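You operate a simulated robot arm through the tools that you are given. There is no shell and no other tool. Be economical: measure what you need, move in short steps, check, and stop when the job is done.

You are at the controls of a simulated two-armed robot. One attempt, no reset.

## Task
Tilt the fan head well up and tighten the yellow knob.
Fine: swing the head to the door end, free the knob most of its way, tilt three quarters of the way or more, knob tight, head back to the table.

It is judged by the outcome, as a careful person would: the job done as asked, and still so three seconds after it is handed in. It fails if anything else is knocked over, pushed out of place, dropped, spilled or broken.

## Robot
Two 7-joint arms with two-finger grippers on one trunk, on a base that drives. Base frame: it is fixed to the floor where the robot stands at the start and does not move with it; the origin is under the middle of the robot, x ahead of it, y to its left, z up. Units: m, degrees, N and s.
The left shoulder is at the start at [0.06, 0.178, 1.255], the right one opposite. With the tool pointing down near the work surface each hand reaches from about 0.3 to 0.68 m from the robot's upright axis, wherever it stands, measured 20 degrees to its own side. Places, roughly: blue socket switch [0, -1, 0.8]; fan head [0.6, 0, 1.2]; fan neck [0.6, 0, 1]; fan speed knob [0.5, 0, 0.9]; fan tilt knob [0.6, -0.1, 1.2]; main switch [0.4, -0.6, 1.4]. Payload 1.96 kg a hand.
The tool frame of a hand sits at the grasp point between the pads (the TCP): z along the fingers, y along the line on which they close. The tips reach 0.02 m beyond it. Largest opening 0.072 m; the body of the gripper starts 0.038 m behind the TCP.
Orientation is told as [roll, pitch, yaw] about the base's x, y, z axes, in that order, counted from this pose: with the fingers straight down and closing along the base's y, the tool's x points along the base's -x, its y along +y and its z along -z.

## Interface
- The arms move only by the tool arm_command. It takes "left_deltas", "right_deltas" or both (then of equal length, played together; a hand with none holds still); each is a list of rows, each a list of 7 numbers: the shift along the tool's x, y, z in m, then the turn, a rotation vector about the tool's x, y, z in degrees, then the opening, from 0 (shut) to 1 (fully open). In form: [[dx, dy, dz, wx, wy, wz, grip], ...]. A call has 1 to 20 rows; each row is the pose to reach, as a shift and turn from the pose commanded when the call began, along the tool's axes at that moment. A row lasts 0.2 s, in which the tool goes at most 0.05 m and 8.6 degrees; a call with a longer step from one row to the next is refused whole, and so is a gripper value outside its range. Where a pose cannot be reached the arm comes as near as it can. A force on the tool above 90 N (or 10 N above the force at the start of the call, whichever is more), or a blocked arm, ends the call early, and 0.2 s more pass. The fingers move at their own pace (about 0.153 m/s each) and stop on an object; they squeeze with about 32 N. The grip force told is the motor's: it shows also when the fingers shut on nothing. Time passes only in rows, and 0.2 s behind the last, so rows that repeat a pose let the fingers close. The reply holds the time, the measured pose of the TCP, the force on the tool along the base axes, the opening and the grip force, in the units named above and with some noise, with the torque about the TCP (base axes, N m) and any sound that the robot's microphone picked up.
- Cameras (640 x 400 px; columns grow to the right, rows downward): "scene" is now at [0.0009, -0.0235, 1.7985]; the picture's right is [-0.28, -0.96, 0.00], its down [-0.82, 0.23, -0.53] and it looks along [0.51, -0.14, -0.85] (base axes); focal length 250 px, centre (320, 200). "left" rides on the left gripper at [0.071, -0.019, -0.082] in its tool frame; the picture's right is [0.26, 0.97, 0.00], its down [-0.67, 0.18, -0.72] and it looks along [-0.69, 0.19, 0.70] (tool axes); focal length 280 px, centre (320, 200). "right" rides on the right gripper at [0.071, 0.019, -0.082] in its tool frame; the picture's right is [-0.26, 0.97, 0.00], its down [-0.67, -0.18, -0.72] and it looks along [-0.69, -0.19, 0.70] (tool axes); focal length 280 px, centre (320, 200). There is no depth. A picture from a camera that has moved, and an enlarged one, comes with that camera's place and axes in the base frame and with its lens. The place of the scene camera against the robot may be out by one fixed shift of up to 0.012 m in any direction.
- camera(camera): a new picture of that camera. No time passes.
- move_column(by): slides the trunk up (or, below 0, down) by that many m; the arms and the scene camera ride with it, the base frame stays. It gives what a move gives, with no picture.
- drive_base(legs): drives the robot by 1 to 6 legs, each [ahead, left, turn to the left] in m, m and degrees, along the robot's own axes; the way and the turn of a leg run together, so that a leg with both is an arc; at most 1.5 m and 180 degrees a leg. The arms and the cameras ride along, it lands a little off, and it stops where it bumps. It gives what a move gives.
- aim_head(pan, tilt): turns the head with the scene camera to pan (to the left, within 86 degrees either way) and tilt (down, from -29 to 69), counted from straight ahead of the robot. It gives what a move gives.
- close_up(camera, box): a new picture of the part [left, top, right, bottom] of that camera's present view, enlarged. No time passes.
- finish_job(): hands the job in; it is judged then, once.

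Go step by step. Nothing tells you exact positions but the pictures and the camera data: compare them with the known pose of the tool, close in by small moves and look again before you grip or let go. The budget is 120 turns and 88 pictures, counting those below and the enlarged ones. Unless the task says otherwise, let go and move clear before handing in.

The tools are called after "Call:" by a JSON object that holds its "op" and its "data". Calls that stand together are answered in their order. arm_command: Moves the arms, as the interface text tells. Its arguments: {"type":"object","properties":{"left_deltas":{"type":"array","items":{"type":"array","items":{"type":"number"}}},"right_deltas":{"type":"array","items":{"type":"array","items":{"type":"number"}}}},"required":[]} The other tools are called the same way: move_column (by) slides the trunk up or down; drive_base (legs) drives the base; aim_head (pan, tilt) turns the head that bears the scene camera; camera (camera) takes a picture; close_up (camera, box) takes an enlarged picture of a part of a camera's view; finish_job () hands the job in.

At the start:

```text
clock: 0.0
left_position: [0.3756, 0.1405, 1.4743]
left_ee_rot: [0.1, 0.0, 0.1]
left_contact_force: [-0.3, -0.7, 0.7]
left_wrist_torque: [0.01, 0.01, 0.0]
left_opening: 0.072
left_gripper_force: 0.1
right_position: [0.3379, -0.2149, 0.9999]
right_ee_rot: [0.0, 0.0, 0.0]
right_contact_force: [-0.1, 0.2, -0.3]
right_wrist_torque: [0.02, 0.0, 0.01]
right_opening: 0.072
right_gripper_force: 0.0
trunk travel left (down, up): [-0.9, 0.09]
robot x, y, heading: [0.0006, 0.0011, -0.0]
head pan, tilt: [-16.0, 58.3]
```

scene: 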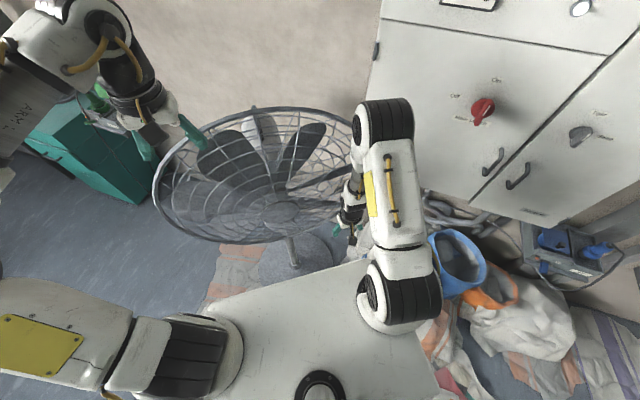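
right: 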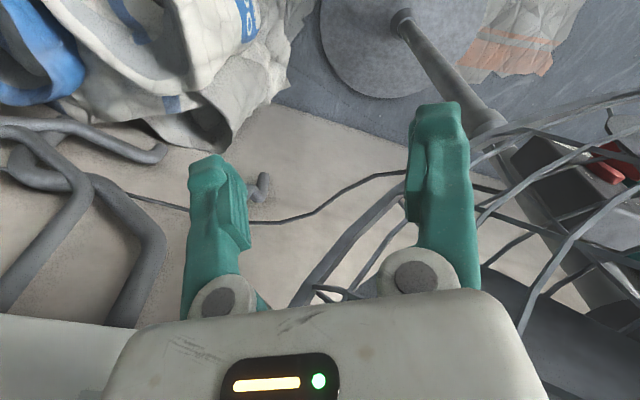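
left: 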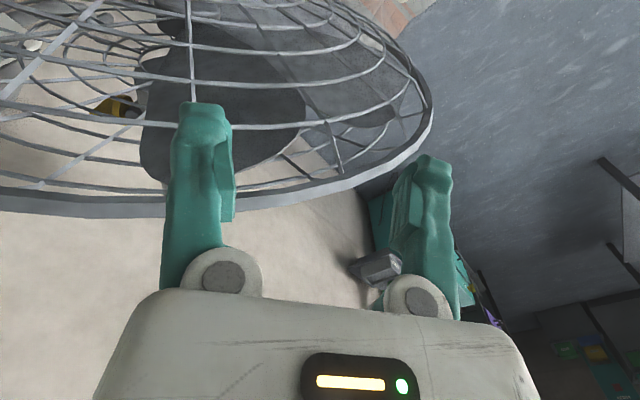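

I see a pedestal fan ahead with the right arm beside it; I need to find the yellow tilt knob, the door and the table. I'll look around with the head first.

Call:
{"op": "aim_head", "data": {"pan": 0, "tilt": 35}}

Call:
{"op": "camera", "data": {"camera": "scene"}}

Call:
{"op": "aim_head", "data": {"pan": 70, "tilt": 30}}

Call:
{"op": "camera", "data": {"camera": "scene"}}

Call:
{"op": "aim_head", "data": {"pan": -70, "tilt": 30}}

Call:
{"op": "camera", "data": {"camera": "scene"}}

```text
clock: 0.9
left_position: [0.3765, 0.142, 1.4727]
left_ee_rot: [0.0, 0.0, 0.1]
left_contact_force: [0.2, -1.4, 0.9]
left_wrist_torque: [0.02, -0.02, -0.03]
left_opening: 0.0719
left_gripper_force: 0.0
right_position: [0.3391, -0.2144, 1.0003]
right_ee_rot: [0.0, 0.1, 0.0]
right_contact_force: [0.6, 0.2, 0.8]
right_wrist_torque: [-0.01, 0.03, -0.03]
right_opening: 0.0723
right_gripper_force: 0.0
trunk travel left (down, up): [-0.9, 0.09]
robot x, y, heading: [0.0014, 0.001, -0.1]
head pan, tilt: [0.0, 35.0]
```

```text
84 pictures are left
camera scene: at [0.023, -0.0045, 1.8307], right [0.0, -1.0, 0.0], down [-0.57, 0.0, -0.82], along [0.82, 0.0, -0.57], focal length 250 px, centre (320, 200)
```

scene: 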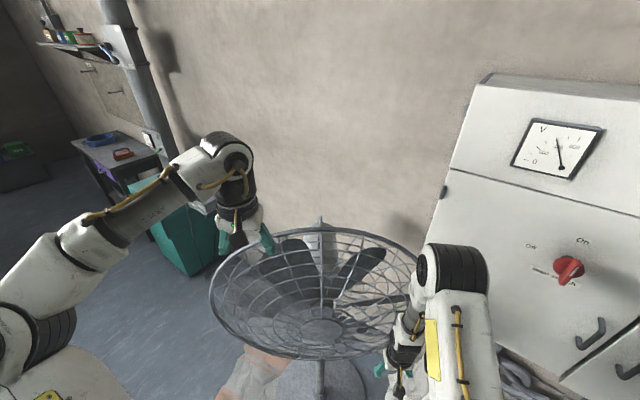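

```text
clock: 2.3
left_position: [0.3758, 0.1412, 1.4725]
left_ee_rot: [-0.1, 0.0, 0.1]
left_contact_force: [0.7, 0.3, -0.2]
left_wrist_torque: [-0.03, -0.05, 0.01]
left_opening: 0.0719
left_gripper_force: 0.0
right_position: [0.3382, -0.2148, 0.9992]
right_ee_rot: [0.0, 0.0, 0.0]
right_contact_force: [-0.9, 0.0, -0.3]
right_wrist_torque: [0.0, -0.01, 0.0]
right_opening: 0.0721
right_gripper_force: 0.2
trunk travel left (down, up): [-0.9, 0.09]
robot x, y, heading: [0.0027, 0.0002, -0.3]
head pan, tilt: [70.0, 30.0]
```

```text
83 pictures are left
camera scene: at [-0.034, 0.0805, 1.8386], right [0.94, -0.34, 0.0], down [-0.17, -0.47, -0.87], along [0.3, 0.81, -0.5], focal length 250 px, centre (320, 200)
```

scene: 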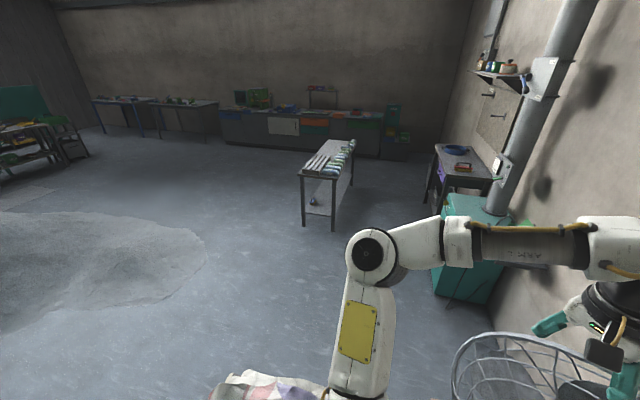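

```text
clock: 4.5
left_position: [0.3759, 0.142, 1.4731]
left_ee_rot: [0.0, 0.1, 0.2]
left_contact_force: [0.4, 0.8, -0.1]
left_wrist_torque: [0.0, -0.01, -0.02]
left_opening: 0.0721
left_gripper_force: 0.1
right_position: [0.3386, -0.2152, 1.0007]
right_ee_rot: [-0.1, 0.0, 0.0]
right_contact_force: [-1.3, 0.4, 0.4]
right_wrist_torque: [-0.01, 0.01, -0.02]
right_opening: 0.0721
right_gripper_force: 0.0
trunk travel left (down, up): [-0.9, 0.09]
robot x, y, heading: [-0.0018, 0.0008, 0.2]
head pan, tilt: [-70.0, 30.0]
```

```text
82 pictures are left
camera scene: at [-0.034, -0.0895, 1.8386], right [-0.94, -0.34, 0.0], down [-0.17, 0.47, -0.87], along [0.3, -0.81, -0.5], focal length 250 px, centre (320, 200)
```

scene: 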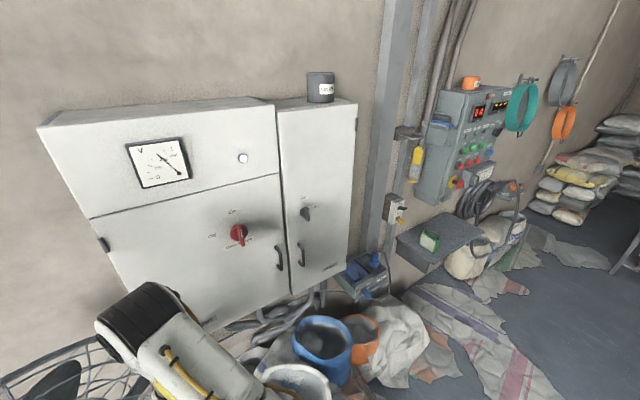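

The table stands to the left (several tables), the switch cabinets to the right; I have yet to see a door. I look to the far sides and closer at the fan.

Call:
{"op": "aim_head", "data": {"pan": -86, "tilt": 5}}

Call:
{"op": "camera", "data": {"camera": "scene"}}

Call:
{"op": "aim_head", "data": {"pan": 86, "tilt": 5}}

Call:
{"op": "camera", "data": {"camera": "scene"}}

Call:
{"op": "aim_head", "data": {"pan": -5, "tilt": 48}}

Call:
{"op": "close_up", "data": {"camera": "scene", "box": [160, 100, 480, 300]}}

```text
clock: 5.4
left_position: [0.3765, 0.1416, 1.4735]
left_ee_rot: [0.0, -0.1, 0.1]
left_contact_force: [-0.1, 0.1, 0.0]
left_wrist_torque: [0.0, 0.02, 0.0]
left_opening: 0.0716
left_gripper_force: 0.0
right_position: [0.3387, -0.2142, 1.001]
right_ee_rot: [-0.1, 0.0, 0.0]
right_contact_force: [-0.7, -0.6, -0.8]
right_wrist_torque: [-0.01, -0.03, -0.01]
right_opening: 0.0723
right_gripper_force: 0.1
trunk travel left (down, up): [-0.9, 0.09]
robot x, y, heading: [0.0014, -0.0009, -0.1]
head pan, tilt: [-85.9, 5.0]
```

```text
81 pictures are left
camera scene: at [-0.0584, -0.0961, 1.8789], right [-1.0, -0.07, 0.0], down [-0.01, 0.09, -1.0], along [0.07, -0.99, -0.09], focal length 250 px, centre (320, 200)
```

scene: 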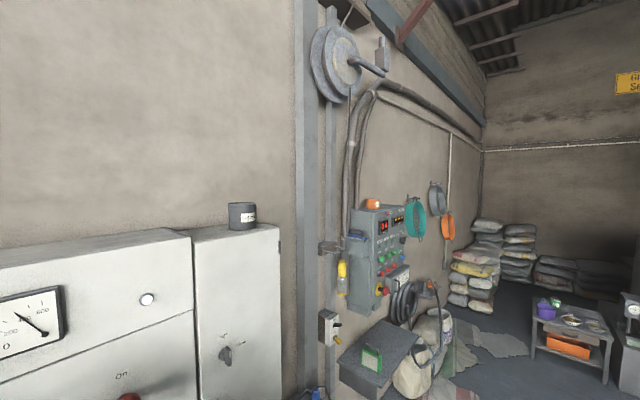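

```text
clock: 8.0
left_position: [0.3762, 0.1414, 1.4738]
left_ee_rot: [0.0, 0.0, 0.2]
left_contact_force: [0.0, -0.4, -0.9]
left_wrist_torque: [0.01, 0.03, 0.0]
left_opening: 0.0719
left_gripper_force: 0.0
right_position: [0.3398, -0.2146, 0.999]
right_ee_rot: [0.0, 0.0, -0.1]
right_contact_force: [-0.3, 1.4, -0.7]
right_wrist_torque: [-0.01, 0.03, 0.0]
right_opening: 0.0722
right_gripper_force: 0.1
trunk travel left (down, up): [-0.9, 0.09]
robot x, y, heading: [-0.0014, -0.0016, -0.3]
head pan, tilt: [85.9, 5.0]
```

```text
80 pictures are left
camera scene: at [-0.0584, 0.0871, 1.879], right [1.0, -0.07, 0.0], down [-0.01, -0.09, -1.0], along [0.07, 0.99, -0.09], focal length 250 px, centre (320, 200)
```

scene: 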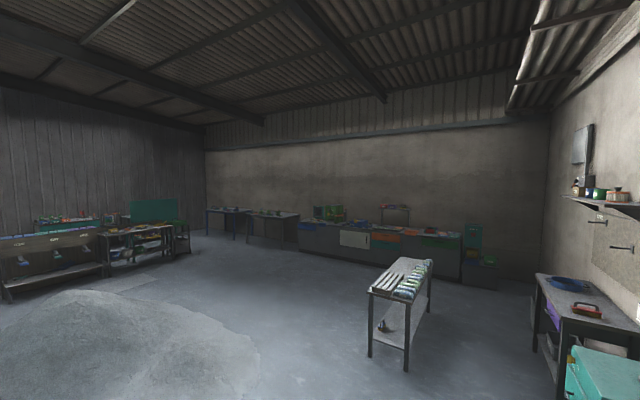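

```text
clock: 9.7
left_position: [0.377, 0.1421, 1.4734]
left_ee_rot: [0.0, 0.0, 0.1]
left_contact_force: [-0.1, 0.9, -0.4]
left_wrist_torque: [-0.02, 0.0, 0.04]
left_opening: 0.0721
left_gripper_force: 0.0
right_position: [0.3385, -0.2148, 0.9996]
right_ee_rot: [0.0, 0.0, -0.1]
right_contact_force: [0.0, 1.1, 0.1]
right_wrist_torque: [0.0, 0.0, -0.02]
right_opening: 0.0719
right_gripper_force: 0.1
trunk travel left (down, up): [-0.9, 0.09]
robot x, y, heading: [0.0013, -0.0028, 0.0]
head pan, tilt: [-5.0, 48.0]
```

```text
2.00 times, centred on (320, 200) of scene
camera zoom: at [0.0135, -0.0113, 1.8118], right [-0.09, -1.0, 0.0], down [-0.74, 0.06, -0.67], along [0.67, -0.06, -0.74], focal length 499 px, centre (320, 200)
```

zoom: 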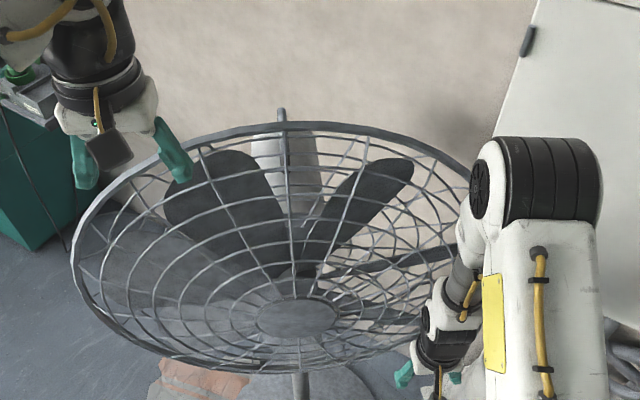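

The head of the fan faces up and toward me; no door visible yet. I back off straight a bit to view the whole fan and then turn to look behind for the door.

Call:
{"op": "drive_base", "data": {"legs": [[-0.45, 0, 0]]}}

Call:
{"op": "aim_head", "data": {"pan": 0, "tilt": 38}}

Call:
{"op": "camera", "data": {"camera": "scene"}}

Call:
{"op": "camera", "data": {"camera": "right"}}

```text
clock: 12.4
left_position: [-0.0845, 0.1397, 1.4724]
left_ee_rot: [0.0, 0.1, -0.6]
left_contact_force: [0.0, -0.3, -0.1]
left_wrist_torque: [-0.02, -0.02, -0.01]
left_opening: 0.0721
left_gripper_force: 0.1
right_position: [-0.1278, -0.2169, 1.0009]
right_ee_rot: [0.1, 0.1, -0.8]
right_contact_force: [0.7, 1.2, 0.6]
right_wrist_torque: [-0.01, -0.02, 0.0]
right_opening: 0.0719
right_gripper_force: 0.0
trunk travel left (down, up): [-0.9, 0.09]
robot x, y, heading: [-0.4639, 0.0053, -0.8]
head pan, tilt: [-5.0, 48.0]
```

```text
clock: 13.2
left_position: [-0.0869, 0.1399, 1.4739]
left_ee_rot: [-0.1, 0.0, -0.8]
left_contact_force: [0.0, -0.4, 0.4]
left_wrist_torque: [-0.01, -0.03, -0.03]
left_opening: 0.072
left_gripper_force: 0.1
right_position: [-0.1293, -0.2158, 0.9988]
right_ee_rot: [0.1, 0.0, -0.8]
right_contact_force: [0.6, 0.8, 0.0]
right_wrist_torque: [0.0, -0.01, 0.0]
right_opening: 0.0719
right_gripper_force: 0.2
trunk travel left (down, up): [-0.9, 0.09]
robot x, y, heading: [-0.4636, 0.0061, -0.8]
head pan, tilt: [0.0, 38.0]
```

```text
78 pictures are left
camera scene: at [-0.4442, -0.0017, 1.8262], right [-0.01, -1.0, 0.0], down [-0.62, 0.01, -0.79], along [0.79, -0.01, -0.62], focal length 250 px, centre (320, 200)
```

scene: 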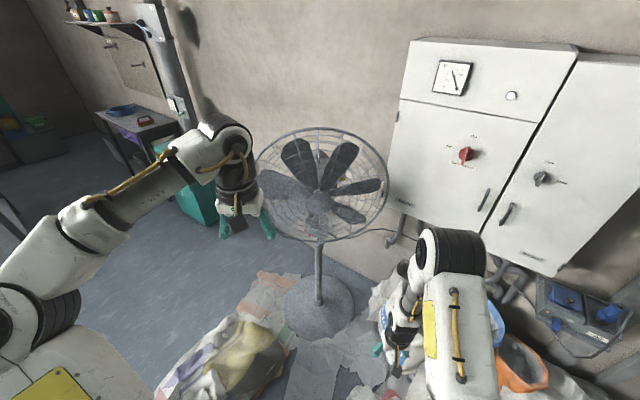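

```text
77 pictures are left
camera right: at [-0.2, -0.1959, 1.0811], right [0.28, 0.96, 0.0], down [0.67, -0.19, 0.72], along [0.69, -0.2, -0.7], focal length 280 px, centre (320, 200)
```

right: 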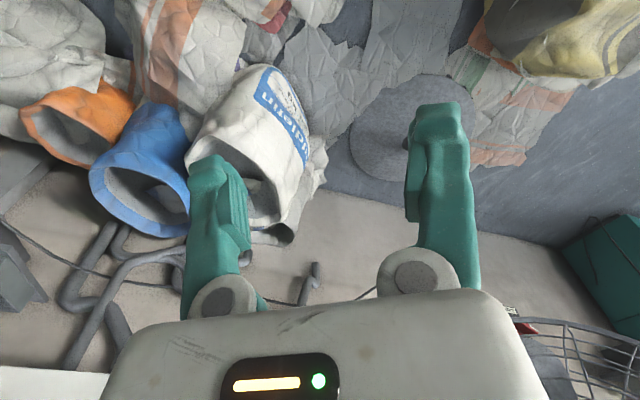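

The fan's face points at me, slightly up; the motor and knob are behind the grille, near the wall. I turn in place to see what's behind for the door.

Call:
{"op": "drive_base", "data": {"legs": [[0, 0, 90]]}}

Call:
{"op": "aim_head", "data": {"pan": 60, "tilt": 5}}

Call:
{"op": "camera", "data": {"camera": "scene"}}

Call:
{"op": "drive_base", "data": {"legs": [[0, 0, 90]]}}

Call:
{"op": "camera", "data": {"camera": "scene"}}

```text
clock: 17.4
left_position: [-0.5984, 0.3822, 1.4728]
left_ee_rot: [0.1, 0.1, 88.7]
left_contact_force: [-1.0, 0.0, -0.7]
left_wrist_torque: [-0.01, -0.01, 0.02]
left_opening: 0.072
left_gripper_force: 0.0
right_position: [-0.2414, 0.3365, 0.9993]
right_ee_rot: [0.0, 0.0, 88.7]
right_contact_force: [-0.1, -0.2, 0.7]
right_wrist_torque: [0.0, -0.02, 0.01]
right_opening: 0.0719
right_gripper_force: 0.1
trunk travel left (down, up): [-0.9, 0.09]
robot x, y, heading: [-0.4663, 0.002, 88.8]
head pan, tilt: [0.0, 38.0]
```

```text
clock: 18.7
left_position: [-0.5977, 0.3823, 1.4733]
left_ee_rot: [-0.1, -0.1, 88.8]
left_contact_force: [-0.1, 0.6, 0.4]
left_wrist_torque: [0.0, 0.01, 0.0]
left_opening: 0.0721
left_gripper_force: 0.1
right_position: [-0.2412, 0.3384, 1.0]
right_ee_rot: [0.0, 0.0, 88.8]
right_contact_force: [0.0, 0.0, 1.6]
right_wrist_torque: [-0.01, -0.02, -0.02]
right_opening: 0.072
right_gripper_force: 0.1
trunk travel left (down, up): [-0.9, 0.09]
robot x, y, heading: [-0.4652, 0.0038, 88.8]
head pan, tilt: [60.0, 5.0]
```

```text
76 pictures are left
camera scene: at [-0.5498, -0.0133, 1.8789], right [0.52, 0.85, 0.0], down [0.07, -0.05, -1.0], along [-0.85, 0.52, -0.09], focal length 250 px, centre (320, 200)
```

scene: 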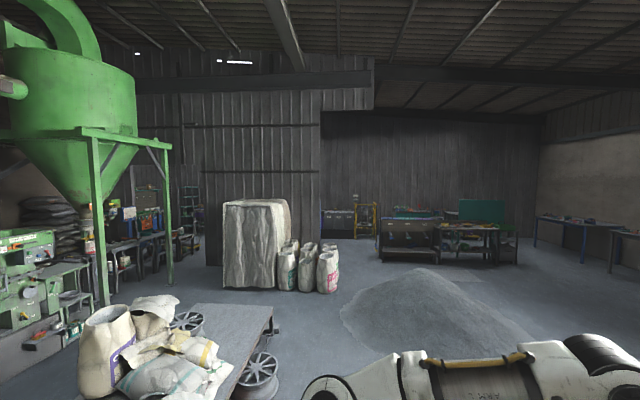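

```text
clock: 22.9
left_position: [-0.8441, -0.128, 1.4742]
left_ee_rot: [0.0, 0.1, 178.4]
left_contact_force: [0.7, -0.6, 0.0]
left_wrist_torque: [-0.03, -0.01, -0.02]
left_opening: 0.0722
left_gripper_force: 0.0
right_position: [-0.7979, 0.2269, 0.9999]
right_ee_rot: [0.0, 0.0, 178.5]
right_contact_force: [-0.2, 0.2, -0.6]
right_wrist_torque: [0.0, 0.02, 0.02]
right_opening: 0.0718
right_gripper_force: 0.1
trunk travel left (down, up): [-0.9, 0.09]
robot x, y, heading: [-0.4673, 0.0026, 178.5]
head pan, tilt: [60.0, 5.0]
```

```text
75 pictures are left
camera scene: at [-0.4582, -0.081, 1.879], right [-0.85, 0.52, 0.0], down [0.05, 0.07, -1.0], along [-0.52, -0.85, -0.09], focal length 250 px, centre (320, 200)
```

scene: 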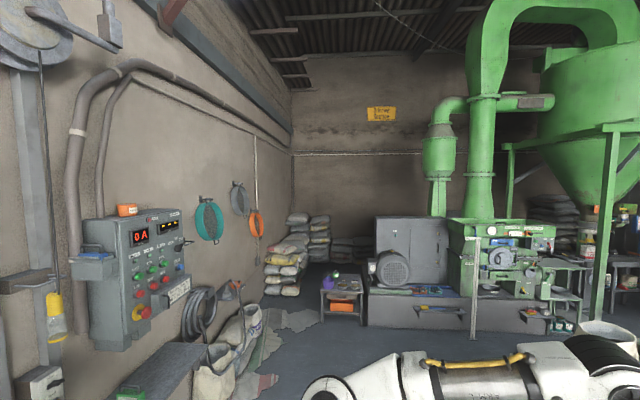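

No obvious door yet. I check the back wall and the sign more closely.

Call:
{"op": "close_up", "data": {"camera": "scene", "box": [260, 60, 460, 185]}}

Call:
{"op": "aim_head", "data": {"pan": 10, "tilt": 8}}

Call:
{"op": "camera", "data": {"camera": "scene"}}

Call:
{"op": "aim_head", "data": {"pan": -45, "tilt": 5}}

Call:
{"op": "camera", "data": {"camera": "scene"}}

```text
3.20 times, centred on (360, 122) of scene
camera zoom: at [-0.4582, -0.081, 1.879], right [-0.85, 0.52, 0.0], down [0.05, 0.07, -1.0], along [-0.52, -0.85, -0.09], focal length 799 px, centre (192, 448)
```

zoom: 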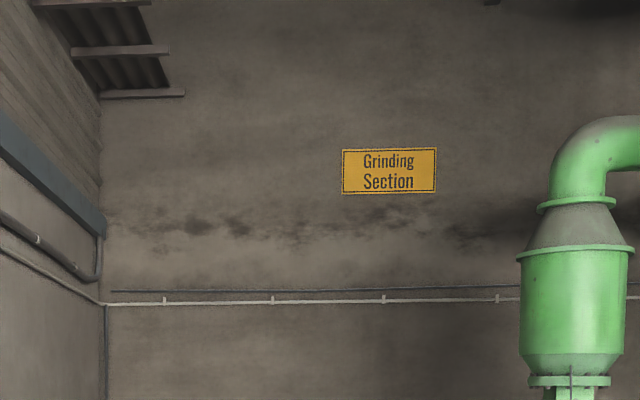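

```text
clock: 24.1
left_position: [-0.8442, -0.1285, 1.473]
left_ee_rot: [-0.1, 0.0, 178.5]
left_contact_force: [-0.5, 0.0, 0.3]
left_wrist_torque: [-0.01, -0.01, -0.02]
left_opening: 0.072
left_gripper_force: 0.0
right_position: [-0.7982, 0.2271, 0.9996]
right_ee_rot: [0.0, 0.0, 178.4]
right_contact_force: [-0.4, 1.3, 0.0]
right_wrist_torque: [0.01, 0.03, 0.0]
right_opening: 0.0717
right_gripper_force: 0.1
trunk travel left (down, up): [-0.9, 0.09]
robot x, y, heading: [-0.4648, 0.0003, 178.6]
head pan, tilt: [10.0, 8.0]
```

```text
73 pictures are left
camera scene: at [-0.5017, -0.0167, 1.8742], right [-0.15, 0.99, 0.0], down [0.14, 0.02, -0.99], along [-0.98, -0.15, -0.14], focal length 250 px, centre (320, 200)
```

scene: 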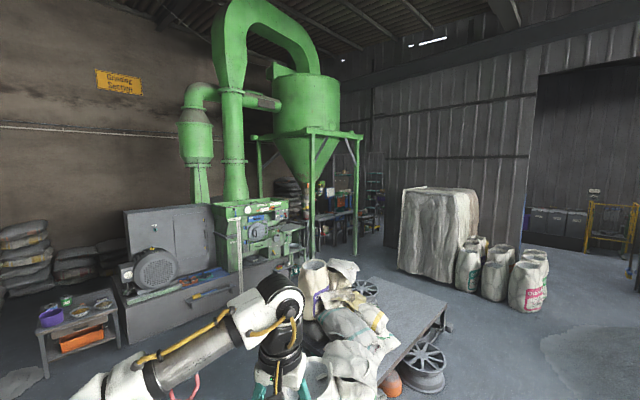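

```text
clock: 25.3
left_position: [-0.8444, -0.1285, 1.4729]
left_ee_rot: [0.0, 0.0, 178.5]
left_contact_force: [0.3, -0.8, -0.8]
left_wrist_torque: [0.05, 0.0, 0.02]
left_opening: 0.072
left_gripper_force: 0.1
right_position: [-0.7991, 0.2272, 0.9998]
right_ee_rot: [0.0, 0.0, 178.5]
right_contact_force: [1.0, 0.3, 0.3]
right_wrist_torque: [0.03, 0.03, 0.0]
right_opening: 0.0717
right_gripper_force: 0.0
trunk travel left (down, up): [-0.9, 0.09]
robot x, y, heading: [-0.4654, 0.0027, 178.4]
head pan, tilt: [-45.0, 5.0]
```

```text
72 pictures are left
camera scene: at [-0.4734, 0.0636, 1.879], right [0.73, 0.69, 0.0], down [0.06, -0.06, -1.0], along [-0.69, 0.72, -0.09], focal length 250 px, centre (320, 200)
```

scene: 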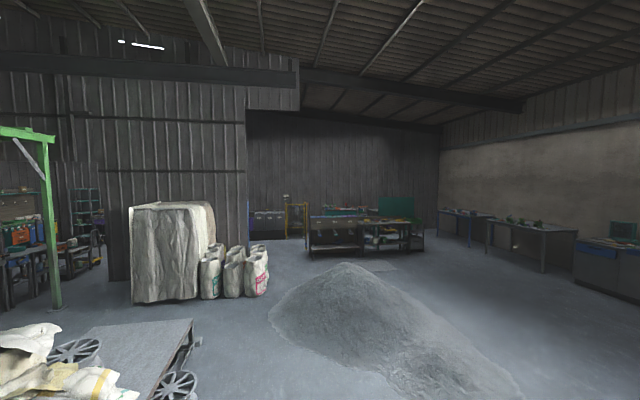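

The large doorway (beside the sliding panel) lies at -x,+y; the tables are around. I need a close study of the fan itself to see its swing and current facing, so I turn back and inspect it.

Call:
{"op": "drive_base", "data": {"legs": [[0, 0, -178.4]]}}

Call:
{"op": "aim_head", "data": {"pan": 0, "tilt": 35}}

Call:
{"op": "close_up", "data": {"camera": "scene", "box": [230, 110, 430, 235]}}

Call:
{"op": "close_up", "data": {"camera": "scene", "box": [240, 220, 440, 345]}}

Call:
{"op": "camera", "data": {"camera": "left"}}

```text
clock: 33.1
left_position: [-0.0787, 0.1151, 1.4729]
left_ee_rot: [0.0, 0.0, -4.4]
left_contact_force: [0.0, -0.1, -0.4]
left_wrist_torque: [0.0, -0.02, 0.0]
left_opening: 0.072
left_gripper_force: 0.1
right_position: [-0.1432, -0.2368, 1.0006]
right_ee_rot: [0.0, 0.0, -4.5]
right_contact_force: [0.1, 0.0, -0.7]
right_wrist_torque: [0.0, 0.03, 0.02]
right_opening: 0.072
right_gripper_force: 0.1
trunk travel left (down, up): [-0.9, 0.09]
robot x, y, heading: [-0.4664, 0.0012, -4.4]
head pan, tilt: [-45.0, 5.0]
```

```text
clock: 34.3
left_position: [-0.079, 0.1147, 1.473]
left_ee_rot: [0.0, -0.1, -4.4]
left_contact_force: [-0.5, 0.4, -0.1]
left_wrist_torque: [0.0, 0.0, 0.03]
left_opening: 0.0722
left_gripper_force: 0.0
right_position: [-0.1435, -0.2372, 0.9998]
right_ee_rot: [0.0, -0.1, -4.4]
right_contact_force: [0.5, 0.4, -0.2]
right_wrist_torque: [0.01, 0.03, 0.02]
right_opening: 0.0722
right_gripper_force: 0.1
trunk travel left (down, up): [-0.9, 0.09]
robot x, y, heading: [-0.4651, 0.0042, -4.3]
head pan, tilt: [0.0, 35.0]
```

```text
3.20 times, centred on (330, 172) of scene
camera zoom: at [-0.4417, -0.0037, 1.8308], right [-0.08, -1.0, 0.0], down [-0.57, 0.05, -0.82], along [0.82, -0.06, -0.57], focal length 799 px, centre (288, 288)
```

zoom: 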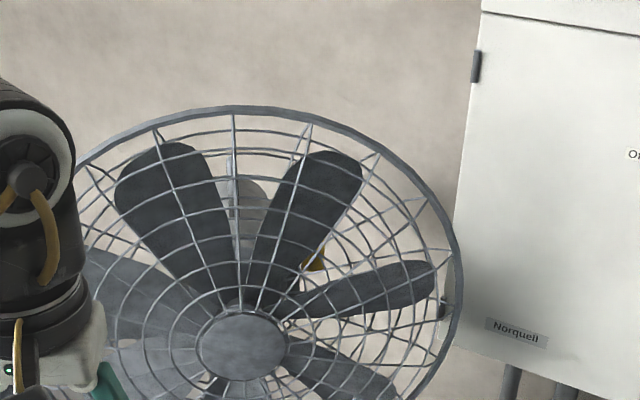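

```text
3.20 times, centred on (340, 282) of scene
camera zoom: at [-0.4417, -0.0037, 1.8308], right [-0.08, -1.0, 0.0], down [-0.57, 0.05, -0.82], along [0.82, -0.06, -0.57], focal length 799 px, centre (256, -64)
```

zoom: 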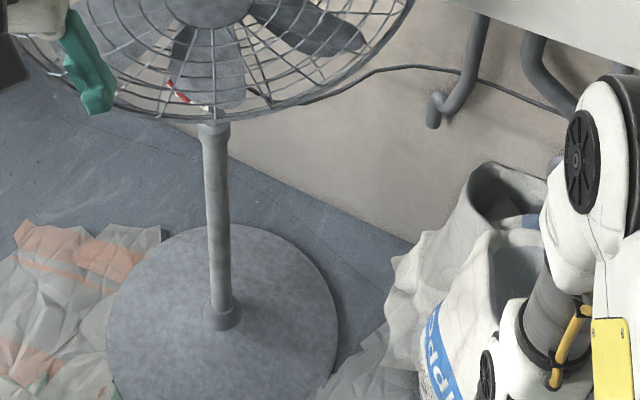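

```text
69 pictures are left
camera left: at [-0.1502, 0.1029, 1.5544], right [-0.19, 0.98, 0.0], down [0.69, 0.13, 0.72], along [0.7, 0.13, -0.7], focal length 280 px, centre (320, 200)
```

left: 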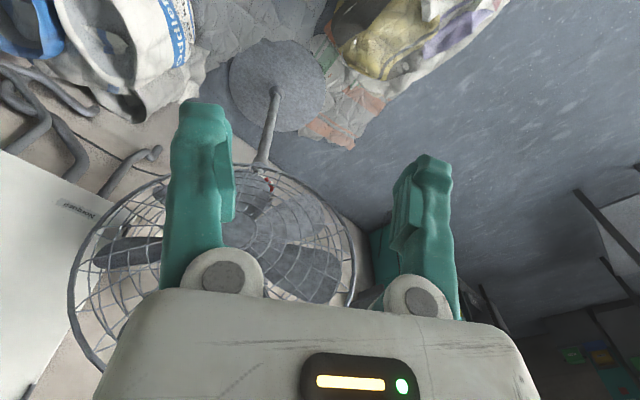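

The fan now faces nearly straight at -x, with the yellow knob behind it on the cabinet side. I sidestep to the left to view the fan in profile.

Call:
{"op": "drive_base", "data": {"legs": [[0, 0, 4.4], [0, 0.75, 0]]}}

Call:
{"op": "aim_head", "data": {"pan": -36, "tilt": 28}}

Call:
{"op": "camera", "data": {"camera": "scene"}}

Call:
{"op": "close_up", "data": {"camera": "scene", "box": [240, 120, 400, 220]}}

```text
clock: 37.5
left_position: [-0.117, 0.473, 1.4747]
left_ee_rot: [0.1, -0.3, -8.0]
left_contact_force: [-0.8, -0.1, 0.1]
left_wrist_torque: [0.02, -0.04, -0.04]
left_opening: 0.072
left_gripper_force: 0.0
right_position: [-0.2025, 0.127, 1.0003]
right_ee_rot: [0.1, -0.1, -8.0]
right_contact_force: [-0.3, 0.6, -0.7]
right_wrist_torque: [0.04, -0.02, 0.05]
right_opening: 0.072
right_gripper_force: 0.0
trunk travel left (down, up): [-0.9, 0.09]
robot x, y, heading: [-0.5046, 0.3872, -7.9]
head pan, tilt: [0.0, 35.0]
stopped in leg 2: the robot was blocked; the commanded pose is now the measured one
```

```text
clock: 38.5
left_position: [-0.1128, 0.4761, 1.4725]
left_ee_rot: [-0.1, 0.1, -8.0]
left_contact_force: [-0.9, -0.4, 0.5]
left_wrist_torque: [0.0, 0.01, 0.01]
left_opening: 0.072
left_gripper_force: 0.0
right_position: [-0.1988, 0.1287, 1.0004]
right_ee_rot: [0.0, 0.0, -8.1]
right_contact_force: [0.1, -0.4, -1.1]
right_wrist_torque: [-0.02, 0.03, 0.01]
right_opening: 0.0719
right_gripper_force: 0.0
trunk travel left (down, up): [-0.9, 0.09]
robot x, y, heading: [-0.507, 0.3908, -7.8]
head pan, tilt: [-36.0, 28.0]
```

```text
68 pictures are left
camera scene: at [-0.5035, 0.3288, 1.8417], right [-0.69, -0.72, 0.0], down [-0.34, 0.33, -0.88], along [0.64, -0.61, -0.47], focal length 250 px, centre (320, 200)
```

scene: 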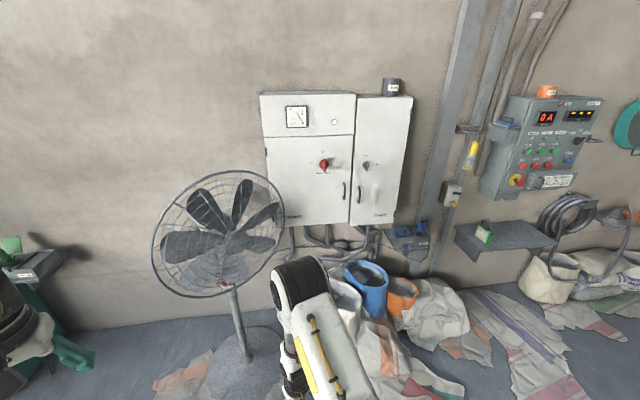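

```text
4.00 times, centred on (320, 170) of scene
camera zoom: at [-0.5035, 0.3288, 1.8417], right [-0.69, -0.72, 0.0], down [-0.34, 0.33, -0.88], along [0.64, -0.61, -0.47], focal length 998 px, centre (320, 320)
```

zoom: 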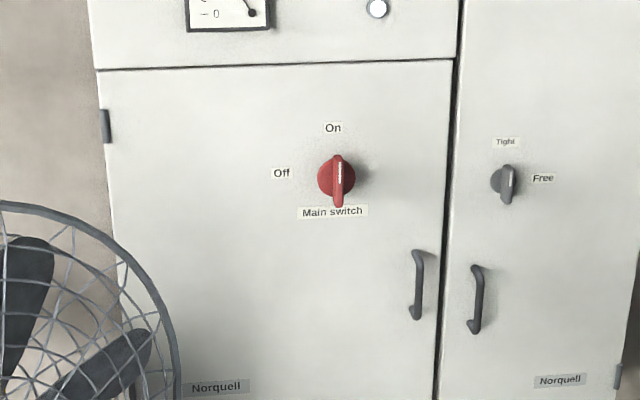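

The drive bumped something on the left. I look at what it is.

Call:
{"op": "aim_head", "data": {"pan": 60, "tilt": 60}}

Call:
{"op": "camera", "data": {"camera": "scene"}}

Call:
{"op": "aim_head", "data": {"pan": 0, "tilt": 66}}

Call:
{"op": "camera", "data": {"camera": "scene"}}

```text
clock: 40.2
left_position: [-0.1141, 0.4765, 1.4732]
left_ee_rot: [0.0, 0.0, -7.9]
left_contact_force: [0.0, -0.1, 0.2]
left_wrist_torque: [0.01, 0.0, -0.02]
left_opening: 0.0722
left_gripper_force: 0.1
right_position: [-0.1984, 0.1298, 0.9997]
right_ee_rot: [0.0, -0.1, -8.0]
right_contact_force: [0.4, -0.8, 0.4]
right_wrist_torque: [-0.01, 0.03, -0.02]
right_opening: 0.0718
right_gripper_force: 0.0
trunk travel left (down, up): [-0.9, 0.09]
robot x, y, heading: [-0.5037, 0.3877, -7.8]
head pan, tilt: [60.0, 60.0]
```

```text
66 pictures are left
camera scene: at [-0.5291, 0.445, 1.7965], right [0.79, -0.61, 0.0], down [-0.53, -0.68, -0.5], along [0.31, 0.39, -0.87], focal length 250 px, centre (320, 200)
```

scene: 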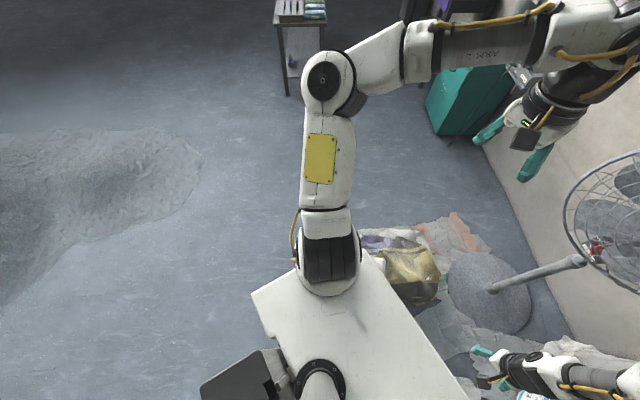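

```text
clock: 41.5
left_position: [-0.1131, 0.4763, 1.4728]
left_ee_rot: [0.0, 0.1, -7.8]
left_contact_force: [0.2, 0.0, 0.3]
left_wrist_torque: [0.05, 0.01, -0.04]
left_opening: 0.0721
left_gripper_force: 0.0
right_position: [-0.1998, 0.1288, 0.9998]
right_ee_rot: [0.0, 0.0, -8.0]
right_contact_force: [0.3, -0.9, 0.2]
right_wrist_torque: [-0.02, 0.0, 0.01]
right_opening: 0.0721
right_gripper_force: 0.1
trunk travel left (down, up): [-0.9, 0.09]
robot x, y, heading: [-0.5097, 0.3886, -7.8]
head pan, tilt: [0.0, 66.0]
```

```text
65 pictures are left
camera scene: at [-0.5113, 0.3843, 1.7899], right [-0.14, -0.99, 0.0], down [-0.91, 0.12, -0.41], along [0.4, -0.06, -0.91], focal length 250 px, centre (320, 200)
```

scene: 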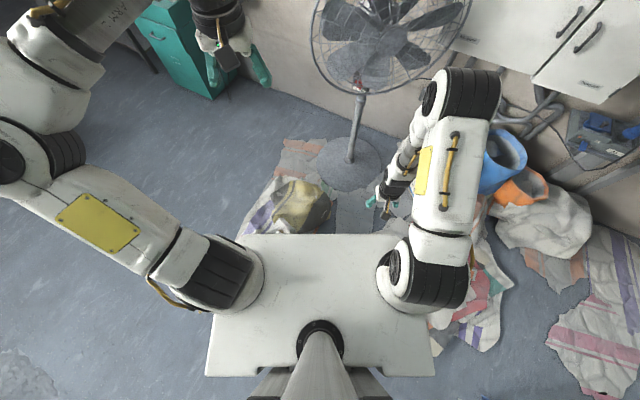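

The base bumped the sack beside the fan stand; it looks still in place, and I'll keep away from it. I go back to the start lane.

Call:
{"op": "drive_base", "data": {"legs": [[-0.05, -0.4, 0], [0, 0, 7.8]]}}

Call:
{"op": "arm_command", "data": {"left_deltas": [[0, 0, 0, 0, -8, 0, 0.5], [0, 0, 0, 0, -16, 0, 0], [0, 0, 0, 0, -24, 0, 0], [0, 0, 0, 0, -32, 0, 0], [0, 0, 0, 0, -40, 0, 0], [0, 0, 0, 0, -48, 0, 0], [0, 0, 0, 0, -56, 0, 0], [0, 0, 0, 0, -64, 0, 0], [0, 0, 0, 0, -72, 0, 0], [0, 0, 0, 0, -80, 0, 0], [0, 0, 0, 0, -88, 0, 0], [0, 0, 0, 0, -90, 0, 0]]}}

Call:
{"op": "aim_head", "data": {"pan": 0, "tilt": 38}}

Call:
{"op": "camera", "data": {"camera": "scene"}}

```text
clock: 44.6
left_position: [-0.2344, 0.1446, 1.4743]
left_ee_rot: [-0.1, -0.1, 0.6]
left_contact_force: [-0.8, 1.4, 0.0]
left_wrist_torque: [0.0, 0.0, -0.01]
left_opening: 0.0722
left_gripper_force: 0.1
right_position: [-0.2671, -0.212, 1.0]
right_ee_rot: [0.0, 0.0, 0.4]
right_contact_force: [-0.1, -0.1, 0.6]
right_wrist_torque: [0.0, 0.0, 0.01]
right_opening: 0.0719
right_gripper_force: 0.0
trunk travel left (down, up): [-0.9, 0.09]
robot x, y, heading: [-0.6068, 0.0003, 0.6]
head pan, tilt: [0.0, 66.0]
```

```text
clock: 47.2
left_position: [-0.194, 0.1352, 1.515]
left_ee_rot: [168.2, -89.9, -167.7]
left_contact_force: [-1.4, 0.8, 0.1]
left_wrist_torque: [0.0, 0.02, -0.02]
left_opening: 0.0001
left_gripper_force: 29.3
left hand out of reach, approached as far as the arm can: row 9, 10, 11, 12
right_position: [-0.2677, -0.2113, 1.0012]
right_ee_rot: [0.0, 0.0, 0.4]
right_contact_force: [-0.1, 0.3, -0.3]
right_wrist_torque: [0.0, -0.02, 0.02]
right_opening: 0.072
right_gripper_force: 0.1
trunk travel left (down, up): [-0.9, 0.09]
robot x, y, heading: [-0.6101, 0.0011, 0.6]
head pan, tilt: [0.0, 66.0]
```

```text
clock: 48.1
left_position: [-0.1936, 0.1342, 1.5133]
left_ee_rot: [73.4, -90.0, -72.8]
left_contact_force: [-0.3, 0.0, -0.9]
left_wrist_torque: [0.0, 0.0, 0.0]
left_opening: 0.0002
left_gripper_force: 29.7
right_position: [-0.2671, -0.2118, 1.0001]
right_ee_rot: [-0.1, 0.0, 0.4]
right_contact_force: [-0.8, 0.5, 0.2]
right_wrist_torque: [0.01, 0.0, 0.03]
right_opening: 0.0719
right_gripper_force: 0.0
trunk travel left (down, up): [-0.9, 0.09]
robot x, y, heading: [-0.6087, 0.0007, 0.5]
head pan, tilt: [0.0, 38.0]
```

```text
64 pictures are left
camera scene: at [-0.5876, -0.0036, 1.8261], right [0.01, -1.0, 0.0], down [-0.62, -0.01, -0.79], along [0.79, 0.01, -0.62], focal length 250 px, centre (320, 200)
```

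scene: 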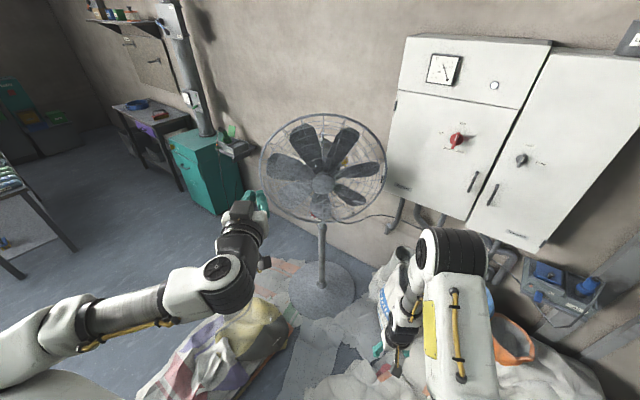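

Both hands will point forward at fan-hub height before I approach. I set the arms now.

Call:
{"op": "arm_command", "data": {"left_deltas": [[0.03, 0.015, 0.013, 0, 0, 0, 0], [0.06, 0.03, 0.026, 0, 0, 0, 0], [0.09, 0.045, 0.039, 0, 0, 0, 0], [0.12, 0.06, 0.052, 0, 0, 0, 0], [0.15, 0.075, 0.065, 0, 0, 0, 0], [0.18, 0.09, 0.08, 0, 0, 0, 0], [0.21, 0.105, 0.09, 0, 0, 0, 0], [0.24, 0.12, 0.105, 0, 0, 0, 0], [0.27, 0.135, 0.12, 0, 0, 0, 0], [0.3, 0.15, 0.134, 0, 0, 0, 0], [0.31, 0.15, 0.134, 0, 0, 0, 0], [0.31, 0.15, 0.134, 0, 0, 0, 0]], "right_deltas": [[0, 0, -0.018, 0, -8, 0, 1], [0, 0, -0.036, 0, -16, 0, 1], [0, 0, -0.054, 0, -24, 0, 1], [0, 0, -0.072, 0, -32, 0, 1], [0, 0, -0.09, 0, -40, 0, 1], [0, 0, -0.108, 0, -48, 0, 1], [0, 0, -0.126, 0, -56, 0, 1], [0, 0, -0.144, 0, -64, 0, 1], [0, 0, -0.162, 0, -72, 0, 1], [0, 0, -0.18, 0, -80, 0, 1], [0, 0, -0.2, 0, -88, 0, 1], [0, 0, -0.2, 0, -90, 0, 1]]}}

Call:
{"op": "camera", "data": {"camera": "scene"}}

```text
clock: 50.7
left_position: [-0.0626, 0.2834, 1.2069]
left_ee_rot: [143.1, -89.8, -142.6]
left_contact_force: [0.3, -0.9, 0.1]
left_wrist_torque: [-0.02, 0.01, -0.02]
left_opening: 0.0
left_gripper_force: 29.6
left hand out of reach, approached as far as the arm can: row 1, 2, 3, 4
right_position: [-0.2415, -0.2244, 1.1533]
right_ee_rot: [-159.6, -88.8, 160.0]
right_contact_force: [-0.6, 0.6, 0.7]
right_wrist_torque: [-0.02, 0.02, -0.01]
right_opening: 0.0719
right_gripper_force: 0.0
right hand out of reach, approached as far as the arm can: row 4, 5, 6, 7, 8, 9, 10, 11, 12
trunk travel left (down, up): [-0.9, 0.09]
robot x, y, heading: [-0.6129, 0.0017, 0.7]
head pan, tilt: [0.0, 38.0]
```

```text
63 pictures are left
camera scene: at [-0.5887, -0.0052, 1.8262], right [0.01, -1.0, 0.0], down [-0.62, 0.0, -0.79], along [0.79, 0.01, -0.62], focal length 250 px, centre (320, 200)
```

scene: 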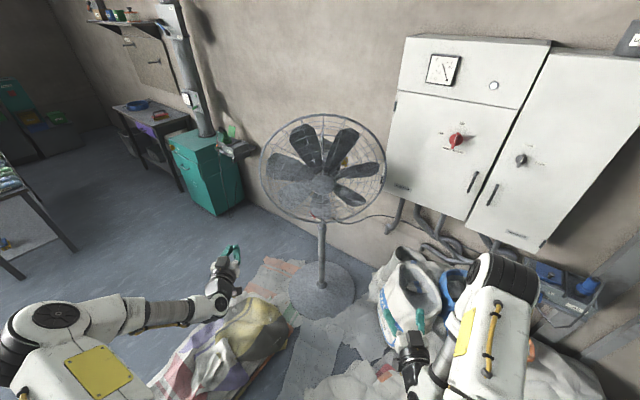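

Fan stand at about x=0.60; the grille is a vertical disc near x≈0.47, z≈1.15, radius ≈0.32. I'll turn the left hand fingers-down again as a broad pusher and approach the left rim.

Call:
{"op": "arm_command", "data": {"left_deltas": [[0, 0, 0, 0, 8, 0, 0.3], [0, 0, 0, 0, 16, 0, 0.6], [0, 0, 0, 0, 24, 0, 0.6], [0, 0, 0, 0, 32, 0, 0.6], [0, 0, 0, 0, 40, 0, 0.6], [0, 0, 0, 0, 48, 0, 0.6], [0, 0, 0, 0, 56, 0, 0.6], [0, 0, 0, 0, 64, 0, 0.6], [0, 0, 0, 0, 72, 0, 0.6], [0, 0, 0, 0, 80, 0, 0.6], [0, 0, 0, 0, 88, 0, 0.6], [0, 0, 0, 0, 90, 0, 0.6]]}}

Call:
{"op": "drive_base", "data": {"legs": [[0.4, 0, 0]]}}

Call:
{"op": "aim_head", "data": {"pan": 3, "tilt": 45}}

Call:
{"op": "camera", "data": {"camera": "scene"}}

```text
clock: 53.3
left_position: [-0.0614, 0.2848, 1.2049]
left_ee_rot: [0.0, -2.9, 0.5]
left_contact_force: [0.9, -1.0, -0.9]
left_wrist_torque: [0.0, -0.02, 0.0]
left_opening: 0.0432
left_gripper_force: 0.1
left hand out of reach, approached as far as the arm can: row 11, 12
right_position: [-0.2406, -0.2247, 1.1537]
right_ee_rot: [-146.6, -89.0, 147.0]
right_contact_force: [-0.3, -1.3, -0.1]
right_wrist_torque: [0.01, -0.01, 0.0]
right_opening: 0.0719
right_gripper_force: 0.1
trunk travel left (down, up): [-0.9, 0.09]
robot x, y, heading: [-0.6057, 0.0028, 0.4]
head pan, tilt: [0.0, 38.0]
```

```text
clock: 55.8
left_position: [0.3393, 0.2854, 1.2054]
left_ee_rot: [0.0, -3.1, 0.2]
left_contact_force: [-0.3, -0.8, -0.5]
left_wrist_torque: [0.02, 0.0, 0.02]
left_opening: 0.0435
left_gripper_force: 0.2
right_position: [0.1562, -0.2226, 1.1537]
right_ee_rot: [-152.1, -88.9, 152.2]
right_contact_force: [-0.9, 0.3, 0.8]
right_wrist_torque: [-0.01, -0.01, -0.03]
right_opening: 0.072
right_gripper_force: 0.0
trunk travel left (down, up): [-0.9, 0.09]
robot x, y, heading: [-0.209, 0.0014, 0.3]
head pan, tilt: [0.0, 38.0]
```

```text
clock: 56.5
left_position: [0.3403, 0.285, 1.2054]
left_ee_rot: [0.0, -3.0, 0.3]
left_contact_force: [-0.1, 0.4, 0.1]
left_wrist_torque: [0.03, -0.02, -0.04]
left_opening: 0.0432
left_gripper_force: 0.0
right_position: [0.1578, -0.2236, 1.1536]
right_ee_rot: [-149.7, -88.8, 149.8]
right_contact_force: [0.6, -0.1, -0.1]
right_wrist_torque: [-0.02, 0.0, -0.02]
right_opening: 0.0718
right_gripper_force: 0.1
trunk travel left (down, up): [-0.9, 0.09]
robot x, y, heading: [-0.2117, 0.0022, 0.4]
head pan, tilt: [3.0, 45.0]
```

```text
62 pictures are left
camera scene: at [-0.1934, 0.0032, 1.816], right [0.06, -1.0, 0.0], down [-0.71, -0.04, -0.71], along [0.71, 0.04, -0.71], focal length 250 px, centre (320, 200)
```

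scene: 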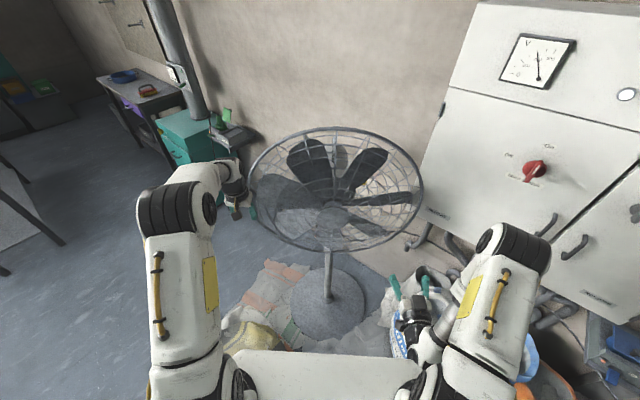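

The left hand is just outside the left rim, short of it. I lower it, creep in, and push.

Call:
{"op": "arm_command", "data": {"left_deltas": [[0, -0.01, 0.03, 0, 3, 0, 0.6], [0, -0.02, 0.06, 0, 3, 0, 0.6], [0, -0.02, 0.06, 0, 3, 0, 0.6]]}}

Call:
{"op": "drive_base", "data": {"legs": [[0.1, 0, 0]]}}

Call:
{"op": "camera", "data": {"camera": "scene"}}

```text
clock: 57.3
left_position: [0.343, 0.2664, 1.145]
left_ee_rot: [0.0, -0.1, 0.3]
left_contact_force: [-0.3, -1.0, 1.0]
left_wrist_torque: [-0.01, -0.01, -0.04]
left_opening: 0.0434
left_gripper_force: 0.1
right_position: [0.1571, -0.223, 1.1538]
right_ee_rot: [-150.8, -88.9, 150.8]
right_contact_force: [-0.3, 0.4, 0.4]
right_wrist_torque: [-0.02, -0.01, -0.01]
right_opening: 0.0721
right_gripper_force: 0.1
trunk travel left (down, up): [-0.9, 0.09]
robot x, y, heading: [-0.2133, 0.0035, 0.4]
head pan, tilt: [3.0, 45.0]
```

```text
clock: 58.5
left_position: [0.4384, 0.2721, 1.1445]
left_ee_rot: [0.1, 0.0, 0.6]
left_contact_force: [-0.7, -0.4, 0.3]
left_wrist_torque: [-0.02, 0.05, 0.03]
left_opening: 0.0432
left_gripper_force: 0.1
right_position: [0.2541, -0.2212, 1.1532]
right_ee_rot: [-145.7, -88.8, 145.9]
right_contact_force: [0.2, -0.6, -1.1]
right_wrist_torque: [-0.01, -0.01, -0.03]
right_opening: 0.072
right_gripper_force: 0.2
trunk travel left (down, up): [-0.9, 0.09]
robot x, y, heading: [-0.1124, 0.0057, 0.6]
head pan, tilt: [3.0, 45.0]
stopped in leg 1: the robot was blocked; the commanded pose is now the measured one
```

```text
61 pictures are left
camera scene: at [-0.0972, 0.0066, 1.8159], right [0.06, -1.0, 0.0], down [-0.71, -0.04, -0.71], along [0.7, 0.04, -0.71], focal length 250 px, centre (320, 200)
```

scene: 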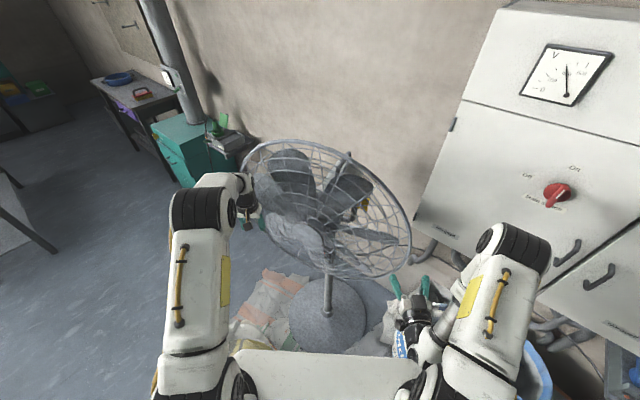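

The head swung readily toward +y and the drive was then stopped. I look closer at the knob and head.

Call:
{"op": "close_up", "data": {"camera": "scene", "box": [220, 120, 420, 245]}}

Call:
{"op": "camera", "data": {"camera": "left"}}

Call:
{"op": "camera", "data": {"camera": "right"}}

```text
3.20 times, centred on (320, 182) of scene
camera zoom: at [-0.0972, 0.0066, 1.8159], right [0.06, -1.0, 0.0], down [-0.71, -0.04, -0.71], along [0.7, 0.04, -0.71], focal length 799 px, centre (320, 256)
```

zoom: 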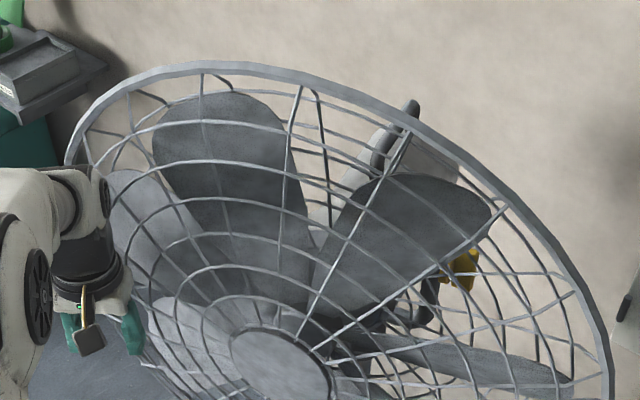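

```text
59 pictures are left
camera left: at [0.3678, 0.2535, 1.2254], right [-0.27, 0.96, 0.0], down [0.67, 0.19, 0.72], along [0.69, 0.2, -0.7], focal length 280 px, centre (320, 200)
```

left: 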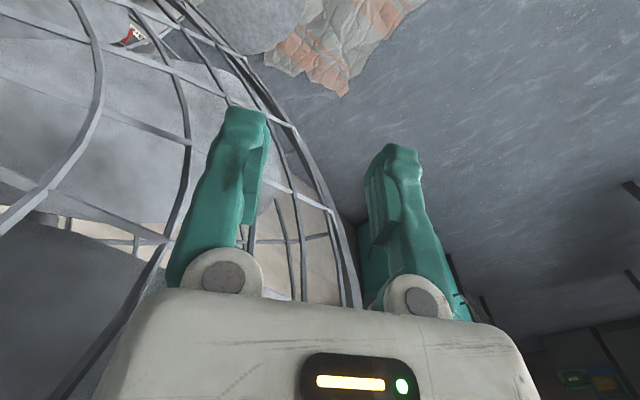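

```text
58 pictures are left
camera right: at [0.1726, -0.2023, 1.0804], right [-0.01, 0.97, 0.25], down [-0.72, -0.18, 0.67], along [0.69, -0.18, 0.7], focal length 280 px, centre (320, 200)
```

right: 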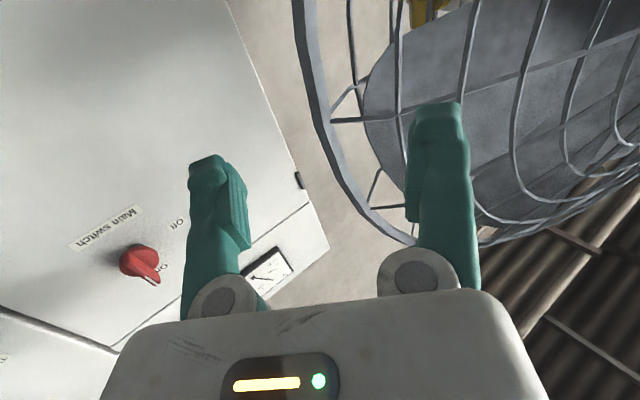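

The right fingers are right at the returning right rim and likely blocked the swing. I move the right hand out, around and behind that rim, so it can push it toward +y.

Call:
{"op": "arm_command", "data": {"right_deltas": [[0, -0.02, -0.02, 0, 0, 0, 0.3], [0, -0.05, -0.02, 0, 0, 0, 0], [0, -0.08, -0.02, 0, 0, 0, 0], [0, -0.11, -0.02, 0, 0, 0, 0], [0, -0.11, -0.02, 0, 0, 0, 0]]}}

Call:
{"op": "aim_head", "data": {"pan": -10, "tilt": 52}}

Call:
{"op": "camera", "data": {"camera": "scene"}}

Call:
{"op": "camera", "data": {"camera": "right"}}

```text
clock: 59.7
left_position: [0.4372, 0.2708, 1.1456]
left_ee_rot: [0.1, 0.0, 0.6]
left_contact_force: [-0.3, -0.3, 0.2]
left_wrist_torque: [0.02, 0.0, 0.0]
left_opening: 0.0431
left_gripper_force: 0.1
right_position: [0.2321, -0.3318, 1.1535]
right_ee_rot: [-148.6, -88.9, 148.8]
right_contact_force: [0.0, 0.2, -0.1]
right_wrist_torque: [-0.02, 0.0, 0.03]
right_opening: 0.0
right_gripper_force: 29.5
trunk travel left (down, up): [-0.9, 0.09]
robot x, y, heading: [-0.1161, 0.0059, 0.4]
head pan, tilt: [3.0, 45.0]
```

```text
clock: 60.5
left_position: [0.4358, 0.2691, 1.1457]
left_ee_rot: [0.2, 0.1, 0.6]
left_contact_force: [0.0, -0.2, -0.1]
left_wrist_torque: [0.02, 0.02, 0.01]
left_opening: 0.0429
left_gripper_force: 0.1
right_position: [0.2315, -0.332, 1.1531]
right_ee_rot: [-150.3, -88.9, 150.5]
right_contact_force: [0.6, -1.1, 0.4]
right_wrist_torque: [0.0, 0.02, -0.03]
right_opening: 0.0
right_gripper_force: 29.7
trunk travel left (down, up): [-0.9, 0.09]
robot x, y, heading: [-0.1198, 0.001, 0.6]
head pan, tilt: [-10.0, 52.0]
```

```text
57 pictures are left
camera scene: at [-0.107, -0.0131, 1.8064], right [-0.17, -0.99, 0.0], down [-0.78, 0.13, -0.62], along [0.61, -0.1, -0.79], focal length 250 px, centre (320, 200)
```

scene: 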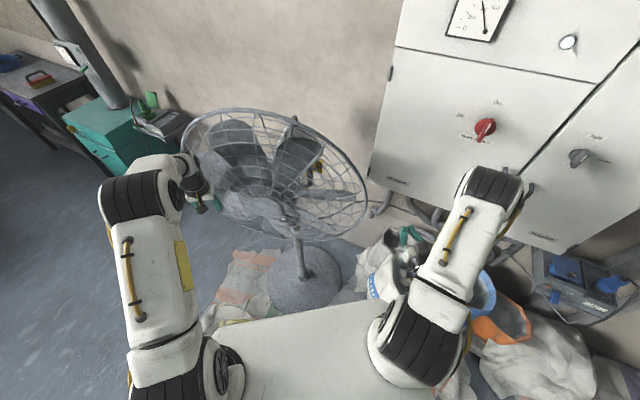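

```text
56 pictures are left
camera right: at [0.1508, -0.3136, 1.0805], right [-0.01, 0.97, 0.25], down [-0.73, -0.18, 0.66], along [0.69, -0.18, 0.7], focal length 280 px, centre (320, 200)
```

right: 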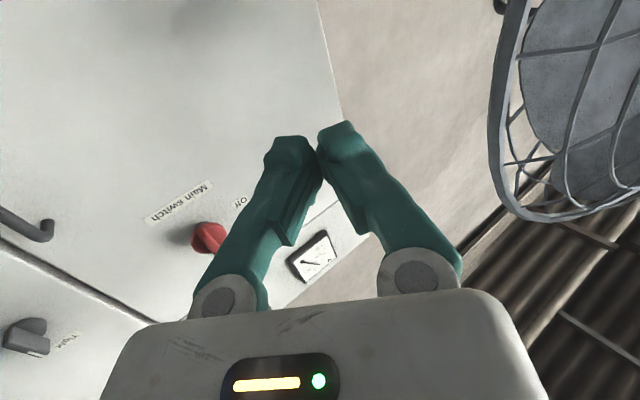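

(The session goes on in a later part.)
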